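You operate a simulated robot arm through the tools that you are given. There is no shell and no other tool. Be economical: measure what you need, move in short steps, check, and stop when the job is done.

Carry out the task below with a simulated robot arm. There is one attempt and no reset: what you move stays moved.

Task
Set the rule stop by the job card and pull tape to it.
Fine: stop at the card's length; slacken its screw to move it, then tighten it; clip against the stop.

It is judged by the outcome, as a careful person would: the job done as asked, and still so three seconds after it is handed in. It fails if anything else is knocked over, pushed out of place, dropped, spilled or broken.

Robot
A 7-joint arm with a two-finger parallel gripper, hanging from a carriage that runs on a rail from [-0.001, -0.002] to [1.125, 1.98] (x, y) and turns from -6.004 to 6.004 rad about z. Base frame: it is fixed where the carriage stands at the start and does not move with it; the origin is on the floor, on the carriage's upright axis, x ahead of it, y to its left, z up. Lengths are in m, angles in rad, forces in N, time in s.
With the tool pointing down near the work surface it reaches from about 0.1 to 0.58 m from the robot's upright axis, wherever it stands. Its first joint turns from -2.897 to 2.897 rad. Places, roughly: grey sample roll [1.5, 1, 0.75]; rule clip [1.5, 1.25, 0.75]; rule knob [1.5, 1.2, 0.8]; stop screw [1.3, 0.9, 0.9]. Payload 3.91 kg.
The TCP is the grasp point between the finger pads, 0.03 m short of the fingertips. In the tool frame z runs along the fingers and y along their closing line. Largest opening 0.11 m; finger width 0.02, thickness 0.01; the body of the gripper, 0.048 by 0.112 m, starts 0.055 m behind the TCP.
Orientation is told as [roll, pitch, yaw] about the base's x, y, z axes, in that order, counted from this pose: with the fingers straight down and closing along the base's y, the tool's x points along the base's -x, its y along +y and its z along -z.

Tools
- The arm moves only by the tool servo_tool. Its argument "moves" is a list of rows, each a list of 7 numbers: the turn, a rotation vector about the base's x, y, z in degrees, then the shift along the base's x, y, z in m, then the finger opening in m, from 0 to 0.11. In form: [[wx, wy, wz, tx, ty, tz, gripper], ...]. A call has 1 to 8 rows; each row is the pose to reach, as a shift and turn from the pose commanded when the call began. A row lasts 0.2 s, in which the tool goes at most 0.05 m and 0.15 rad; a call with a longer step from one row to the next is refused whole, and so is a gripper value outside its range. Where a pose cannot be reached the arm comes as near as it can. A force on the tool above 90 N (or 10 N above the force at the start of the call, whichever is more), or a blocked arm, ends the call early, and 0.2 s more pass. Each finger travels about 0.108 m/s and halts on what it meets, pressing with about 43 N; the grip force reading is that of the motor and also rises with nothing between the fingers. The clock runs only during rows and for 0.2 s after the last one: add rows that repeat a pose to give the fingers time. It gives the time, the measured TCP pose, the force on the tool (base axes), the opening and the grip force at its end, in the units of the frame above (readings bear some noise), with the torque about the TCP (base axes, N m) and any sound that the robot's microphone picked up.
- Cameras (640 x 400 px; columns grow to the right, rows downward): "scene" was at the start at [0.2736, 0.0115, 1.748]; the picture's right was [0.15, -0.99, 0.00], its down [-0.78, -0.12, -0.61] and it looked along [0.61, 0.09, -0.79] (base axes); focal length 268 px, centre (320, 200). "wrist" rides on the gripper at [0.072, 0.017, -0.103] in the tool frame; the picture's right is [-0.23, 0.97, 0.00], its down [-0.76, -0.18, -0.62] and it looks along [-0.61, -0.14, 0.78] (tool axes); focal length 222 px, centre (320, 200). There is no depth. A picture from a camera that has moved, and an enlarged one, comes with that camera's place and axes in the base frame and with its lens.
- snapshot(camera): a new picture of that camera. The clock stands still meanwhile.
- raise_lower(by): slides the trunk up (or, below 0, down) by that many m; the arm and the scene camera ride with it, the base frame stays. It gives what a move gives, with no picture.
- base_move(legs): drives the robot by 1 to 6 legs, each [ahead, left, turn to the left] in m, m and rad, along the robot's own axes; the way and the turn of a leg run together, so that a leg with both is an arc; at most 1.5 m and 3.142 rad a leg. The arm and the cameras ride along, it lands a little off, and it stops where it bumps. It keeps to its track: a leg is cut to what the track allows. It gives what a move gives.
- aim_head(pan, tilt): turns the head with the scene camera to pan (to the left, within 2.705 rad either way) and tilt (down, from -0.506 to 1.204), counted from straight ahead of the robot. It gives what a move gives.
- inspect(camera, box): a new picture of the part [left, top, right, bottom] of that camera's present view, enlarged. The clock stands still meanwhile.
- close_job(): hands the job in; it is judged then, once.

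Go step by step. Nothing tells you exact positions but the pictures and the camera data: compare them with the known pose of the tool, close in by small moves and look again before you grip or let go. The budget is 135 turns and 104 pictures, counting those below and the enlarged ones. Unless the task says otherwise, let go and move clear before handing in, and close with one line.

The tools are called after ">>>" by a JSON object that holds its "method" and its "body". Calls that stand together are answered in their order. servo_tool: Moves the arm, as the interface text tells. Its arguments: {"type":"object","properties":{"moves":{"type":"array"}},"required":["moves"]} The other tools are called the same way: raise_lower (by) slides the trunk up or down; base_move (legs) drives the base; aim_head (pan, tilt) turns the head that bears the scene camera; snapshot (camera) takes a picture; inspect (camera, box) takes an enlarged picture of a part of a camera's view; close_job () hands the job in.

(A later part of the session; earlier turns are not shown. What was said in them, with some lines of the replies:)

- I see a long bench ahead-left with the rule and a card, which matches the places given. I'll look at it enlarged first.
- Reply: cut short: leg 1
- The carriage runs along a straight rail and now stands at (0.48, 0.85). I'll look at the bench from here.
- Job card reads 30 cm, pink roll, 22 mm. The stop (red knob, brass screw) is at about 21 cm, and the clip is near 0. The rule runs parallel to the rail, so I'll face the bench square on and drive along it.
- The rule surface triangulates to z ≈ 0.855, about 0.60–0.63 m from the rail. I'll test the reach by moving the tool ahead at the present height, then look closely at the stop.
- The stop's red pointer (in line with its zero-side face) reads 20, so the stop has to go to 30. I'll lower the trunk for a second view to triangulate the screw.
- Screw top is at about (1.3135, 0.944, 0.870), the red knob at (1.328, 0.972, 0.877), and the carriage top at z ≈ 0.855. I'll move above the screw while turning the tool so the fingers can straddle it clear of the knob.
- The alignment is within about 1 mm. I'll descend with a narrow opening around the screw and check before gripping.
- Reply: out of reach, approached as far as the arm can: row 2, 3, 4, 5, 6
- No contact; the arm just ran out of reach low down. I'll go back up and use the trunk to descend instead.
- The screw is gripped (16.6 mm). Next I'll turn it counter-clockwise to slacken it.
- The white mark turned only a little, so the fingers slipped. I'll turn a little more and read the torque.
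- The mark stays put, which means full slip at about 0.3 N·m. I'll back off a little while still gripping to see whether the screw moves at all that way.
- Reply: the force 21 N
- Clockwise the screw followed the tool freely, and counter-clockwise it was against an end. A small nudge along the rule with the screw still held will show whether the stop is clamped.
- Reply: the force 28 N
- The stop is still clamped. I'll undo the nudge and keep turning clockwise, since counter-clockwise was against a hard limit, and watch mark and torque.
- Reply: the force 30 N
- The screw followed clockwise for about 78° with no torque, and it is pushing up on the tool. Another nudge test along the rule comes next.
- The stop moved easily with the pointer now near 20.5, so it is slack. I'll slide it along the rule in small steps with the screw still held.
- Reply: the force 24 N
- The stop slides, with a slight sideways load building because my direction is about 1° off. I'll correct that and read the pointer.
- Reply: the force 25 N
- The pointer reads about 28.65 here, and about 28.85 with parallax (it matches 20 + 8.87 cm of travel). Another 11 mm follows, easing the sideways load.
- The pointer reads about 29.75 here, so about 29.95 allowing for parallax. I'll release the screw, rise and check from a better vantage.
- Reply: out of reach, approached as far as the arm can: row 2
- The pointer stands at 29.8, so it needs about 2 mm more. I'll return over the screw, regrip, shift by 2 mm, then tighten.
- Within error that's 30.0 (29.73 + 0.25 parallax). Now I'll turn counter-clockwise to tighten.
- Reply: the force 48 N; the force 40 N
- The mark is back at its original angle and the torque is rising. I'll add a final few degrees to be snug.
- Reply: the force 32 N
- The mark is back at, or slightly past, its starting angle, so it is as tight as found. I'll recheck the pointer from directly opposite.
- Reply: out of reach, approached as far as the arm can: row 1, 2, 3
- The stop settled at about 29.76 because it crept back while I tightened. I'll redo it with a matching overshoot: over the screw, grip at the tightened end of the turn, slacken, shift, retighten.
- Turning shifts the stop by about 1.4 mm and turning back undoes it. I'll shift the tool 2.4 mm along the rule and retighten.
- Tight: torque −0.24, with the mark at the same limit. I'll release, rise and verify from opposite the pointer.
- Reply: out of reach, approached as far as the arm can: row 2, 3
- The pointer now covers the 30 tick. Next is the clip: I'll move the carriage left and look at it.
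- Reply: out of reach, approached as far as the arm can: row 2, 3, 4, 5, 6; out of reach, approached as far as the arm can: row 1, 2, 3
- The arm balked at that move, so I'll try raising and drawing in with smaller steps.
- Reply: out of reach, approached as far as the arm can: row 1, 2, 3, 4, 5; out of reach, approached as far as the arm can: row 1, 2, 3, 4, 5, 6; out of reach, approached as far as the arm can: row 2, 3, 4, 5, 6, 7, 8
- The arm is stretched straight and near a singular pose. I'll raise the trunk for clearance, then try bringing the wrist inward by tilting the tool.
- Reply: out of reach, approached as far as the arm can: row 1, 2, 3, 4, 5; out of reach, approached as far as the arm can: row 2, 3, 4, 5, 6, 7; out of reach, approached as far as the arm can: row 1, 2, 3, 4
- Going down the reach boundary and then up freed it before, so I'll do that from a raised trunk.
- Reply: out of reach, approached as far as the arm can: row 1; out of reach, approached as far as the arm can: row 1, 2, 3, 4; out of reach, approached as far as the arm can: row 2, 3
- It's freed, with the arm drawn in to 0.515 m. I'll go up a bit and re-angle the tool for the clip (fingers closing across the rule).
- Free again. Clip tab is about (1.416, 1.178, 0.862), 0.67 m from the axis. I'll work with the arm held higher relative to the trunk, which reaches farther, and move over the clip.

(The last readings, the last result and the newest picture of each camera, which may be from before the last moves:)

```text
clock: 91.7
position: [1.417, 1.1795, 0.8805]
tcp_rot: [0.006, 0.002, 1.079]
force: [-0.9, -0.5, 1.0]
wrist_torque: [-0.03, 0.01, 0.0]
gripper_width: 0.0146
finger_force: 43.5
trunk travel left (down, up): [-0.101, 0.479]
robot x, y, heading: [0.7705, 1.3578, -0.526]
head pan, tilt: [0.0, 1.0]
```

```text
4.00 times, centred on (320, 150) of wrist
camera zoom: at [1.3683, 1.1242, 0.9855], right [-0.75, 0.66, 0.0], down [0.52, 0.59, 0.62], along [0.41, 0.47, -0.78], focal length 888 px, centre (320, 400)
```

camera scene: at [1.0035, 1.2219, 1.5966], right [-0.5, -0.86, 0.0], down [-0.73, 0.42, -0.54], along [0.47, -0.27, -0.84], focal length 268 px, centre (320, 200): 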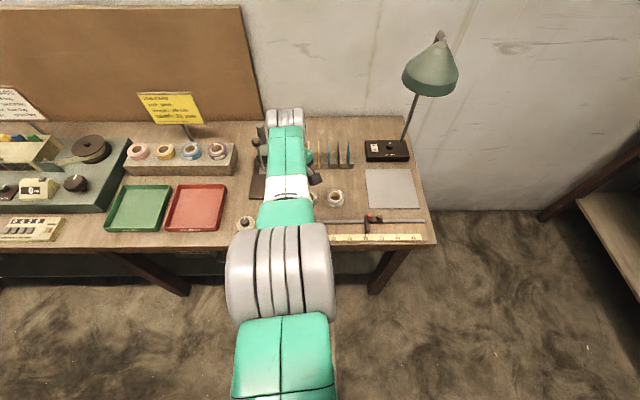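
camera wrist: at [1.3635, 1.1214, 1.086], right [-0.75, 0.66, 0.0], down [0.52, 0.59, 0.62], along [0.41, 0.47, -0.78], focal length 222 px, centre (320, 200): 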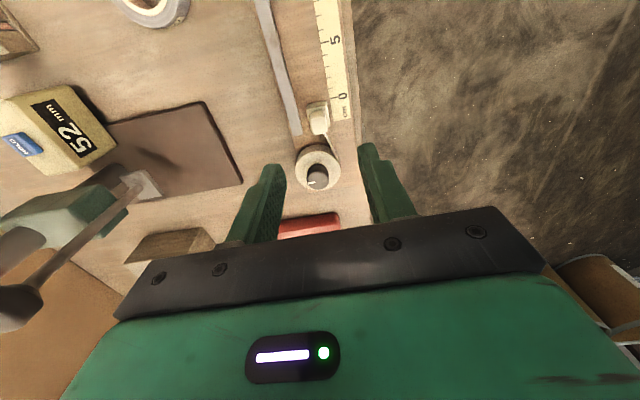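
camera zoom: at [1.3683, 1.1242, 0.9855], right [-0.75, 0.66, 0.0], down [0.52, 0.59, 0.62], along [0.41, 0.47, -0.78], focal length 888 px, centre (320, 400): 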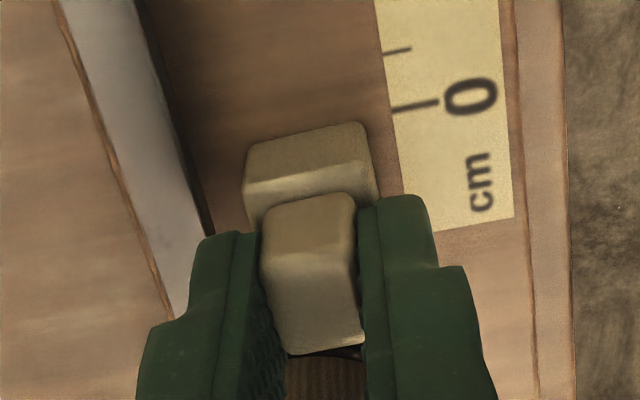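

Clip gripped by its tab. I'll pull along the rule, halfway first.

>>> {"method": "servo_tool", "body": {"moves": [[0, 0, 0, -0.0073, -0.0131, 0.0005, 0.0], [0, 0, 0, -0.017, -0.0306, 0.0005, 0.0], [0, 0, 0, -0.0267, -0.0481, 0.0005, 0.0], [0, 0, 0, -0.0364, -0.0656, 0.0005, 0.0], [0, 0, 0, -0.0461, -0.0831, 0.0005, 0.0], [0, 0, 0, -0.0558, -0.1006, 0.0005, 0.0], [0, 0, 0, -0.0655, -0.1181, 0.0005, 0.0], [0, 0, 0, -0.0728, -0.1313, 0.0005, 0.0]]}}

>>> {"method": "snapshot", "body": {"camera": "wrist"}}

>>> {"method": "inspect", "body": {"camera": "wrist", "box": [240, 80, 400, 180]}}

```text
clock: 93.5
position: [1.3438, 1.0479, 0.881]
tcp_rot: [0.005, 0.004, 1.08]
force: [0.1, -0.1, -0.5]
wrist_torque: [-0.05, -0.01, -0.01]
gripper_width: 0.0149
finger_force: 43.1
trunk travel left (down, up): [-0.101, 0.479]
robot x, y, heading: [0.7719, 1.3556, -0.526]
head pan, tilt: [0.0, 1.0]
```

```text
45 pictures are left
camera wrist: at [1.2963, 0.9925, 0.9858], right [-0.75, 0.66, 0.0], down [0.52, 0.59, 0.62], along [0.41, 0.47, -0.78], focal length 222 px, centre (320, 200)
```

wrist: 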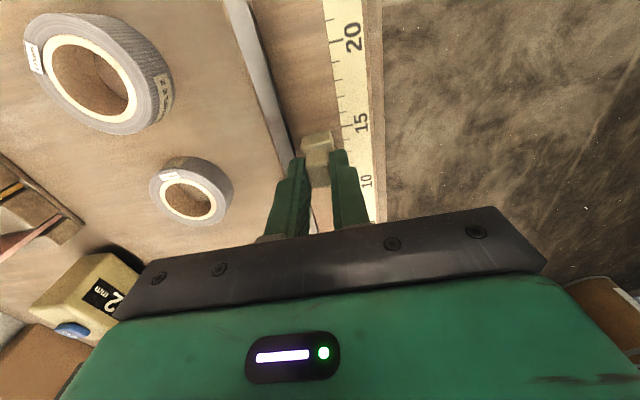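

```text
4.00 times, centred on (320, 130) of wrist
camera zoom: at [1.2963, 0.9925, 0.9858], right [-0.75, 0.66, 0.0], down [0.52, 0.59, 0.62], along [0.41, 0.47, -0.78], focal length 888 px, centre (320, 480)
```

zoom: 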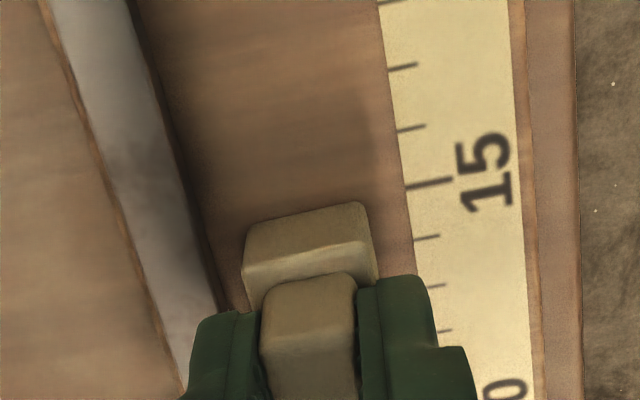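

Tracking well, with a slight drift away from the tape edge. I'll correct the direction and continue to about 2 cm short of the stop.

>>> {"method": "servo_tool", "body": {"moves": [[0, 0, 0, -0.008, -0.0132, 0, 0.0], [0, 0, 0, -0.0178, -0.0307, 0, 0.0], [0, 0, 0, -0.0275, -0.0484, 0, 0.0], [0, 0, 0, -0.0369, -0.0661, 0, 0.0], [0, 0, 0, -0.0463, -0.0837, 0, 0.0], [0, 0, 0, -0.0557, -0.1014, 0, 0.0], [0, 0, 0, -0.0633, -0.1157, 0, 0.0]]}}

>>> {"method": "snapshot", "body": {"camera": "wrist"}}

>>> {"method": "inspect", "body": {"camera": "wrist", "box": [240, 80, 400, 180]}}

```text
clock: 95.0
position: [1.2793, 0.9329, 0.8822]
tcp_rot: [0.005, 0.002, 1.077]
force: [-0.3, 0.0, 1.5]
wrist_torque: [0.0, 0.0, -0.01]
gripper_width: 0.0147
finger_force: 43.1
trunk travel left (down, up): [-0.101, 0.479]
robot x, y, heading: [0.7694, 1.3579, -0.528]
head pan, tilt: [0.0, 1.0]
```

```text
43 pictures are left
camera wrist: at [1.2308, 0.8775, 0.9866], right [-0.75, 0.66, 0.0], down [0.52, 0.59, 0.62], along [0.41, 0.47, -0.78], focal length 222 px, centre (320, 200)
```

wrist: 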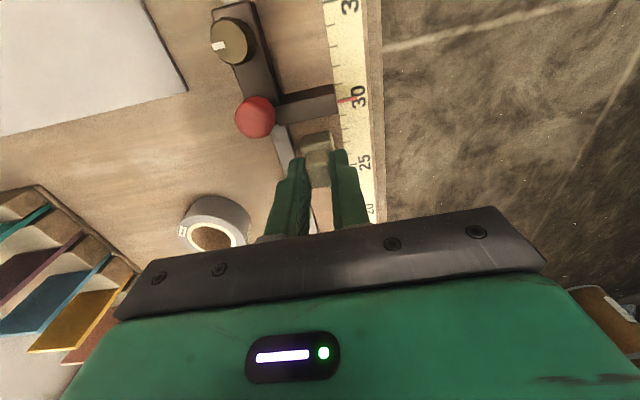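

```text
4.00 times, centred on (320, 130) of wrist
camera zoom: at [1.2308, 0.8775, 0.9866], right [-0.75, 0.66, 0.0], down [0.52, 0.59, 0.62], along [0.41, 0.47, -0.78], focal length 888 px, centre (320, 480)
```

zoom: 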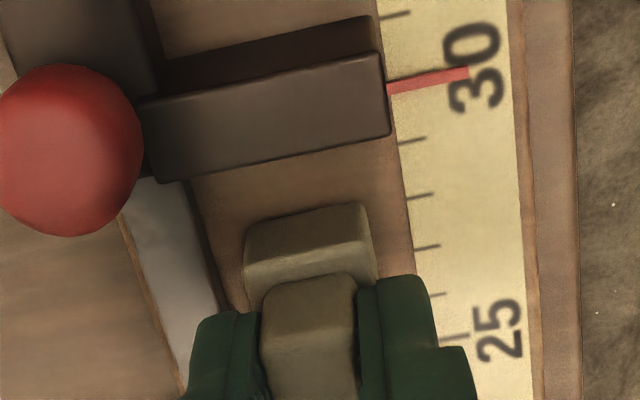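

About 2 cm left. I'll creep toward the stop and watch for contact force.

>>> {"method": "servo_tool", "body": {"moves": [[0, 0, 0, -0.0028, -0.0053, 0, 0.0], [0, 0, 0, -0.0056, -0.0106, 0, 0.0], [0, 0, 0, -0.0066, -0.0124, 0, 0.0]]}}

>>> {"method": "inspect", "body": {"camera": "wrist", "box": [240, 80, 400, 180]}}

```text
clock: 95.8
position: [1.2753, 0.9204, 0.8825]
tcp_rot: [0.005, 0.004, 1.079]
force: [0.0, -0.6, 0.0]
wrist_torque: [0.03, -0.01, -0.02]
gripper_width: 0.0148
finger_force: 42.6
trunk travel left (down, up): [-0.101, 0.479]
robot x, y, heading: [0.7718, 1.3611, -0.525]
head pan, tilt: [0.0, 1.0]
```

```text
4.00 times, centred on (320, 130) of wrist
camera zoom: at [1.2257, 0.8649, 0.9868], right [-0.75, 0.66, 0.0], down [0.52, 0.59, 0.62], along [0.41, 0.47, -0.78], focal length 888 px, centre (320, 480)
```

zoom: 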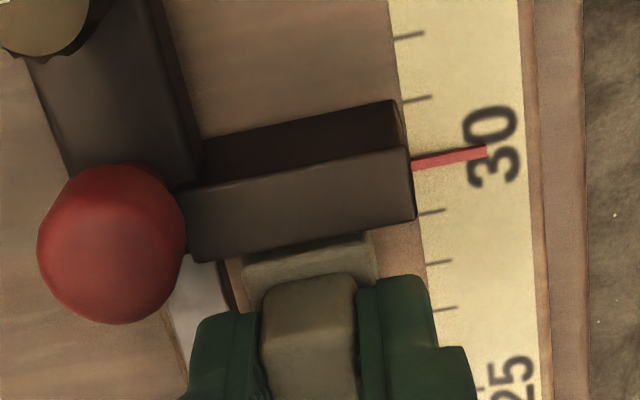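

>>> {"method": "servo_tool", "body": {"moves": [[0, 0, 0, -0.001, -0.0018, 0, 0.0], [0, 0, 0, -0.0019, -0.0035, 0, 0.0], [0, 0, 0, -0.0019, -0.0035, 0, 0.0]]}}

>>> {"method": "inspect", "body": {"camera": "wrist", "box": [240, 80, 400, 180]}}

```text
clock: 96.7
position: [1.2716, 0.9188, 0.8817]
tcp_rot: [0.006, 0.002, 1.08]
force: [1.4, 2.2, -0.2]
wrist_torque: [0.11, -0.06, 0.03]
gripper_width: 0.0148
finger_force: 42.7
trunk travel left (down, up): [-0.101, 0.479]
robot x, y, heading: [0.7707, 1.3606, -0.525]
head pan, tilt: [0.0, 1.0]
```

```text
4.00 times, centred on (320, 130) of wrist
camera zoom: at [1.2234, 0.8621, 0.9859], right [-0.75, 0.66, 0.0], down [0.52, 0.59, 0.62], along [0.41, 0.47, -0.78], focal length 888 px, centre (320, 480)
```

zoom: 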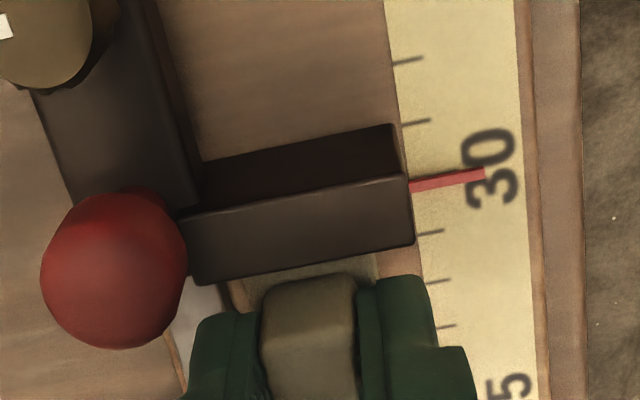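

Contact: about 2.6 N back along the rule, acting at clip-base height. A touch more to seat it, then a look at the gap.

>>> {"method": "servo_tool", "body": {"moves": [[0, 0, 0, -0.0004, -0.0007, 0, 0.0], [0, 0, 0, -0.0004, -0.0007, 0, 0.0]]}}

>>> {"method": "inspect", "body": {"camera": "scene", "box": [330, 200, 410, 250]}}

>>> {"method": "snapshot", "body": {"camera": "scene"}}

```text
clock: 97.2
position: [1.2714, 0.917, 0.882]
tcp_rot: [0.004, 0.004, 1.081]
force: [1.5, 2.8, 0.5]
wrist_torque: [0.13, -0.04, -0.03]
gripper_width: 0.0145
finger_force: 42.3
trunk travel left (down, up): [-0.101, 0.479]
robot x, y, heading: [0.7693, 1.3571, -0.525]
head pan, tilt: [0.0, 1.0]
```

```text
8.00 times, centred on (370, 225) of scene
camera zoom: at [1.0037, 1.2223, 1.4066], right [-0.5, -0.86, 0.0], down [-0.73, 0.42, -0.54], along [0.47, -0.27, -0.84], focal length 2141 px, centre (-80, 0)
```

zoom: 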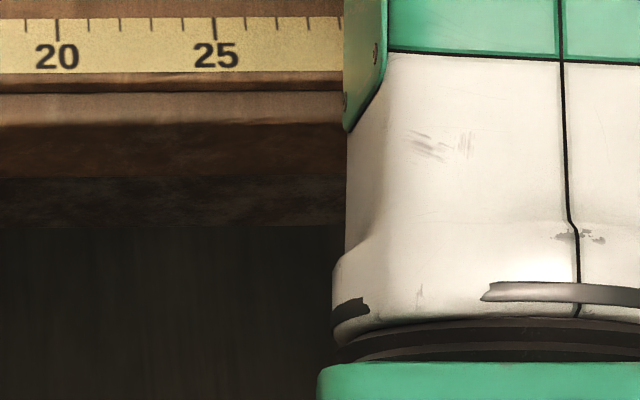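

```text
38 pictures are left
camera scene: at [1.0037, 1.2223, 1.4066], right [-0.5, -0.86, 0.0], down [-0.73, 0.42, -0.54], along [0.47, -0.27, -0.84], focal length 268 px, centre (320, 200)
```

scene: 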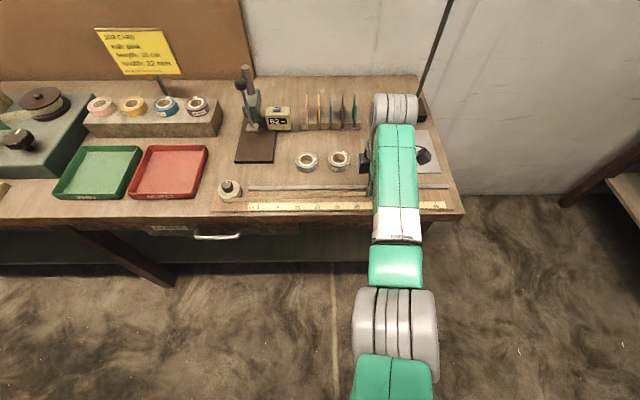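

>>> {"method": "servo_tool", "body": {"moves": [[0, 0, 0, -0.0005, -0.0009, 0, 0.0], [0, 0, 0, -0.0009, -0.0018, 0, 0.0], [0, 0, 0, -0.0009, -0.0018, 0, 0.0]]}}

>>> {"method": "inspect", "body": {"camera": "wrist", "box": [240, 80, 400, 180]}}

```text
clock: 98.0
position: [1.2711, 0.918, 0.8817]
tcp_rot: [0.006, 0.003, 1.079]
force: [5.6, 8.8, -1.4]
wrist_torque: [0.37, -0.25, -0.12]
gripper_width: 0.0147
finger_force: 42.6
trunk travel left (down, up): [-0.101, 0.479]
robot x, y, heading: [0.7688, 1.3559, -0.528]
head pan, tilt: [0.0, 1.0]
```

```text
4.00 times, centred on (320, 130) of wrist
camera zoom: at [1.2231, 0.8617, 0.986], right [-0.75, 0.66, 0.0], down [0.52, 0.59, 0.62], along [0.41, 0.47, -0.78], focal length 888 px, centre (320, 480)
```

zoom: 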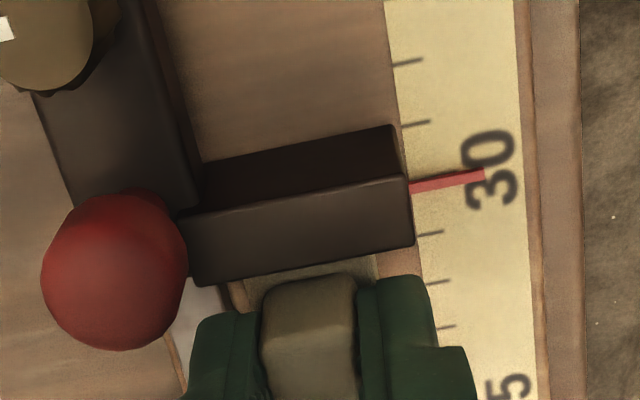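

Firm contact at 10 N and the stop holds. I'll relax most of the load, open, and rise straight up.

>>> {"method": "servo_tool", "body": {"moves": [[0, 0, 0, 0.0007, 0.0013, 0, 0.0], [0, 0, 0, 0.0007, 0.0013, 0, 0.02], [0, 0, 0, 0.0007, 0.0013, 0, 0.03], [0, 0, 0, 0.0007, 0.0013, 0, 0.03]]}}

>>> {"method": "raise_lower", "body": {"by": 0.12}}

>>> {"method": "snapshot", "body": {"camera": "wrist"}}

>>> {"method": "inspect", "body": {"camera": "wrist", "box": [264, 50, 392, 130]}}

```text
clock: 99.0
position: [1.2705, 0.9157, 0.8809]
tcp_rot: [0.005, 0.004, 1.076]
force: [-0.7, -0.1, -0.1]
wrist_torque: [0.02, 0.03, 0.0]
gripper_width: 0.0297
finger_force: 0.1
trunk travel left (down, up): [-0.101, 0.479]
robot x, y, heading: [0.773, 1.3569, -0.53]
head pan, tilt: [0.0, 1.0]
```

```text
clock: 100.5
position: [1.2722, 0.9155, 1.0011]
tcp_rot: [0.005, 0.004, 1.079]
force: [-0.1, 1.2, -0.5]
wrist_torque: [0.02, 0.02, -0.02]
gripper_width: 0.0303
finger_force: 0.0
trunk travel left (down, up): [-0.221, 0.359]
robot x, y, heading: [0.7706, 1.3551, -0.528]
head pan, tilt: [0.0, 1.0]
```

```text
36 pictures are left
camera wrist: at [1.2227, 0.8604, 1.1058], right [-0.75, 0.66, 0.0], down [0.52, 0.59, 0.62], along [0.41, 0.47, -0.78], focal length 222 px, centre (320, 200)
```

wrist: 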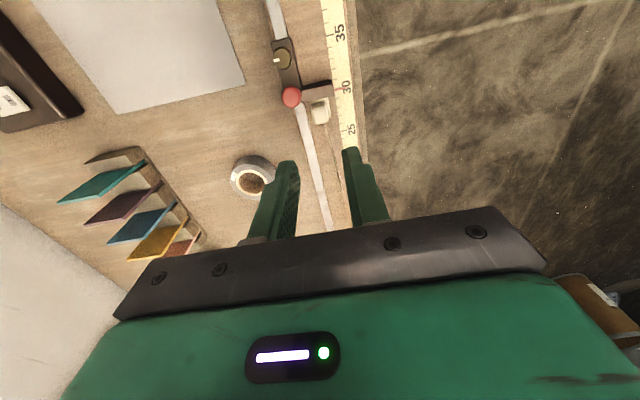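

```text
5.00 times, centred on (328, 90) of wrist
camera zoom: at [1.2227, 0.8604, 1.1058], right [-0.75, 0.66, 0.0], down [0.52, 0.59, 0.62], along [0.41, 0.47, -0.78], focal length 1111 px, centre (280, 750)
```

zoom: 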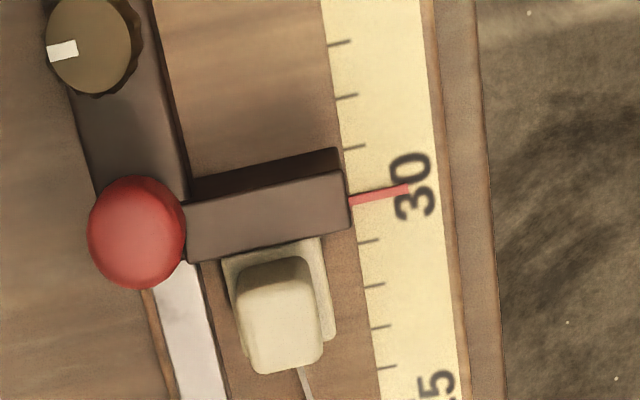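

The clip sits at the bar. I'll move the camera opposite the gap to check it, along with the final reading.

>>> {"method": "servo_tool", "body": {"moves": [[0, 0, 0, 0.017, 0.032, 0, 0.03], [0, 0, 0, 0.033, 0.062, 0, 0.03], [0, 0, 0, 0.033, 0.062, 0, 0.03]]}}

>>> {"method": "inspect", "body": {"camera": "wrist", "box": [264, 0, 392, 80]}}

```text
clock: 101.3
position: [1.3028, 0.9775, 1.0031]
tcp_rot: [0.004, 0.006, 1.079]
force: [0.5, -0.4, 0.3]
wrist_torque: [-0.04, 0.0, 0.02]
gripper_width: 0.0303
finger_force: 0.1
trunk travel left (down, up): [-0.221, 0.359]
robot x, y, heading: [0.7721, 1.3549, -0.527]
head pan, tilt: [0.0, 1.0]
```

```text
5.00 times, centred on (328, 40) of wrist
camera zoom: at [1.2545, 0.9221, 1.1066], right [-0.75, 0.66, 0.0], down [0.52, 0.59, 0.62], along [0.41, 0.47, -0.78], focal length 1111 px, centre (280, 1000)
```

zoom: 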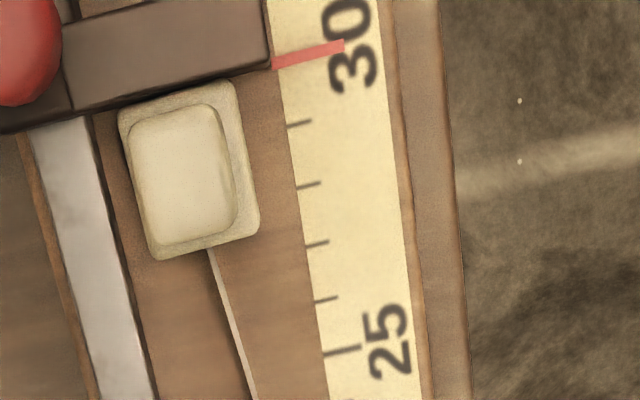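

The clip sits flush against the stop and the pointer is on 30. I'll rise clear and do one last check of the bench.

>>> {"method": "raise_lower", "body": {"by": 0.2}}

>>> {"method": "snapshot", "body": {"camera": "scene"}}

```text
clock: 103.5
position: [1.3016, 0.9778, 1.2013]
tcp_rot: [0.006, 0.004, 1.078]
force: [0.1, 0.6, 0.4]
wrist_torque: [0.0, 0.02, 0.0]
gripper_width: 0.0299
finger_force: 0.0
trunk travel left (down, up): [-0.421, 0.159]
robot x, y, heading: [0.7698, 1.3581, -0.529]
head pan, tilt: [0.0, 1.0]
```

```text
33 pictures are left
camera scene: at [1.0035, 1.2219, 1.7266], right [-0.5, -0.86, 0.0], down [-0.73, 0.42, -0.54], along [0.47, -0.27, -0.84], focal length 268 px, centre (320, 200)
```

scene: 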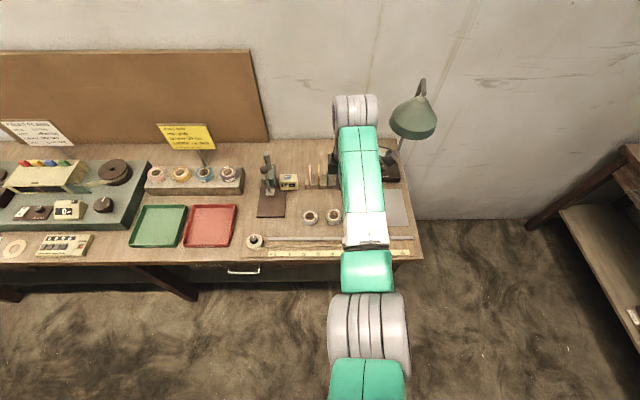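

Nothing else on the bench looks disturbed, and the tool is clear of it, so I'm handing the job in.

>>> {"method": "close_job", "body": {}}

```text
The job is handed in.
```

The rule stop is set at 30 cm as the job card asks, its screw is tightened again, and the tape is pulled out with its clip flush against the stop.
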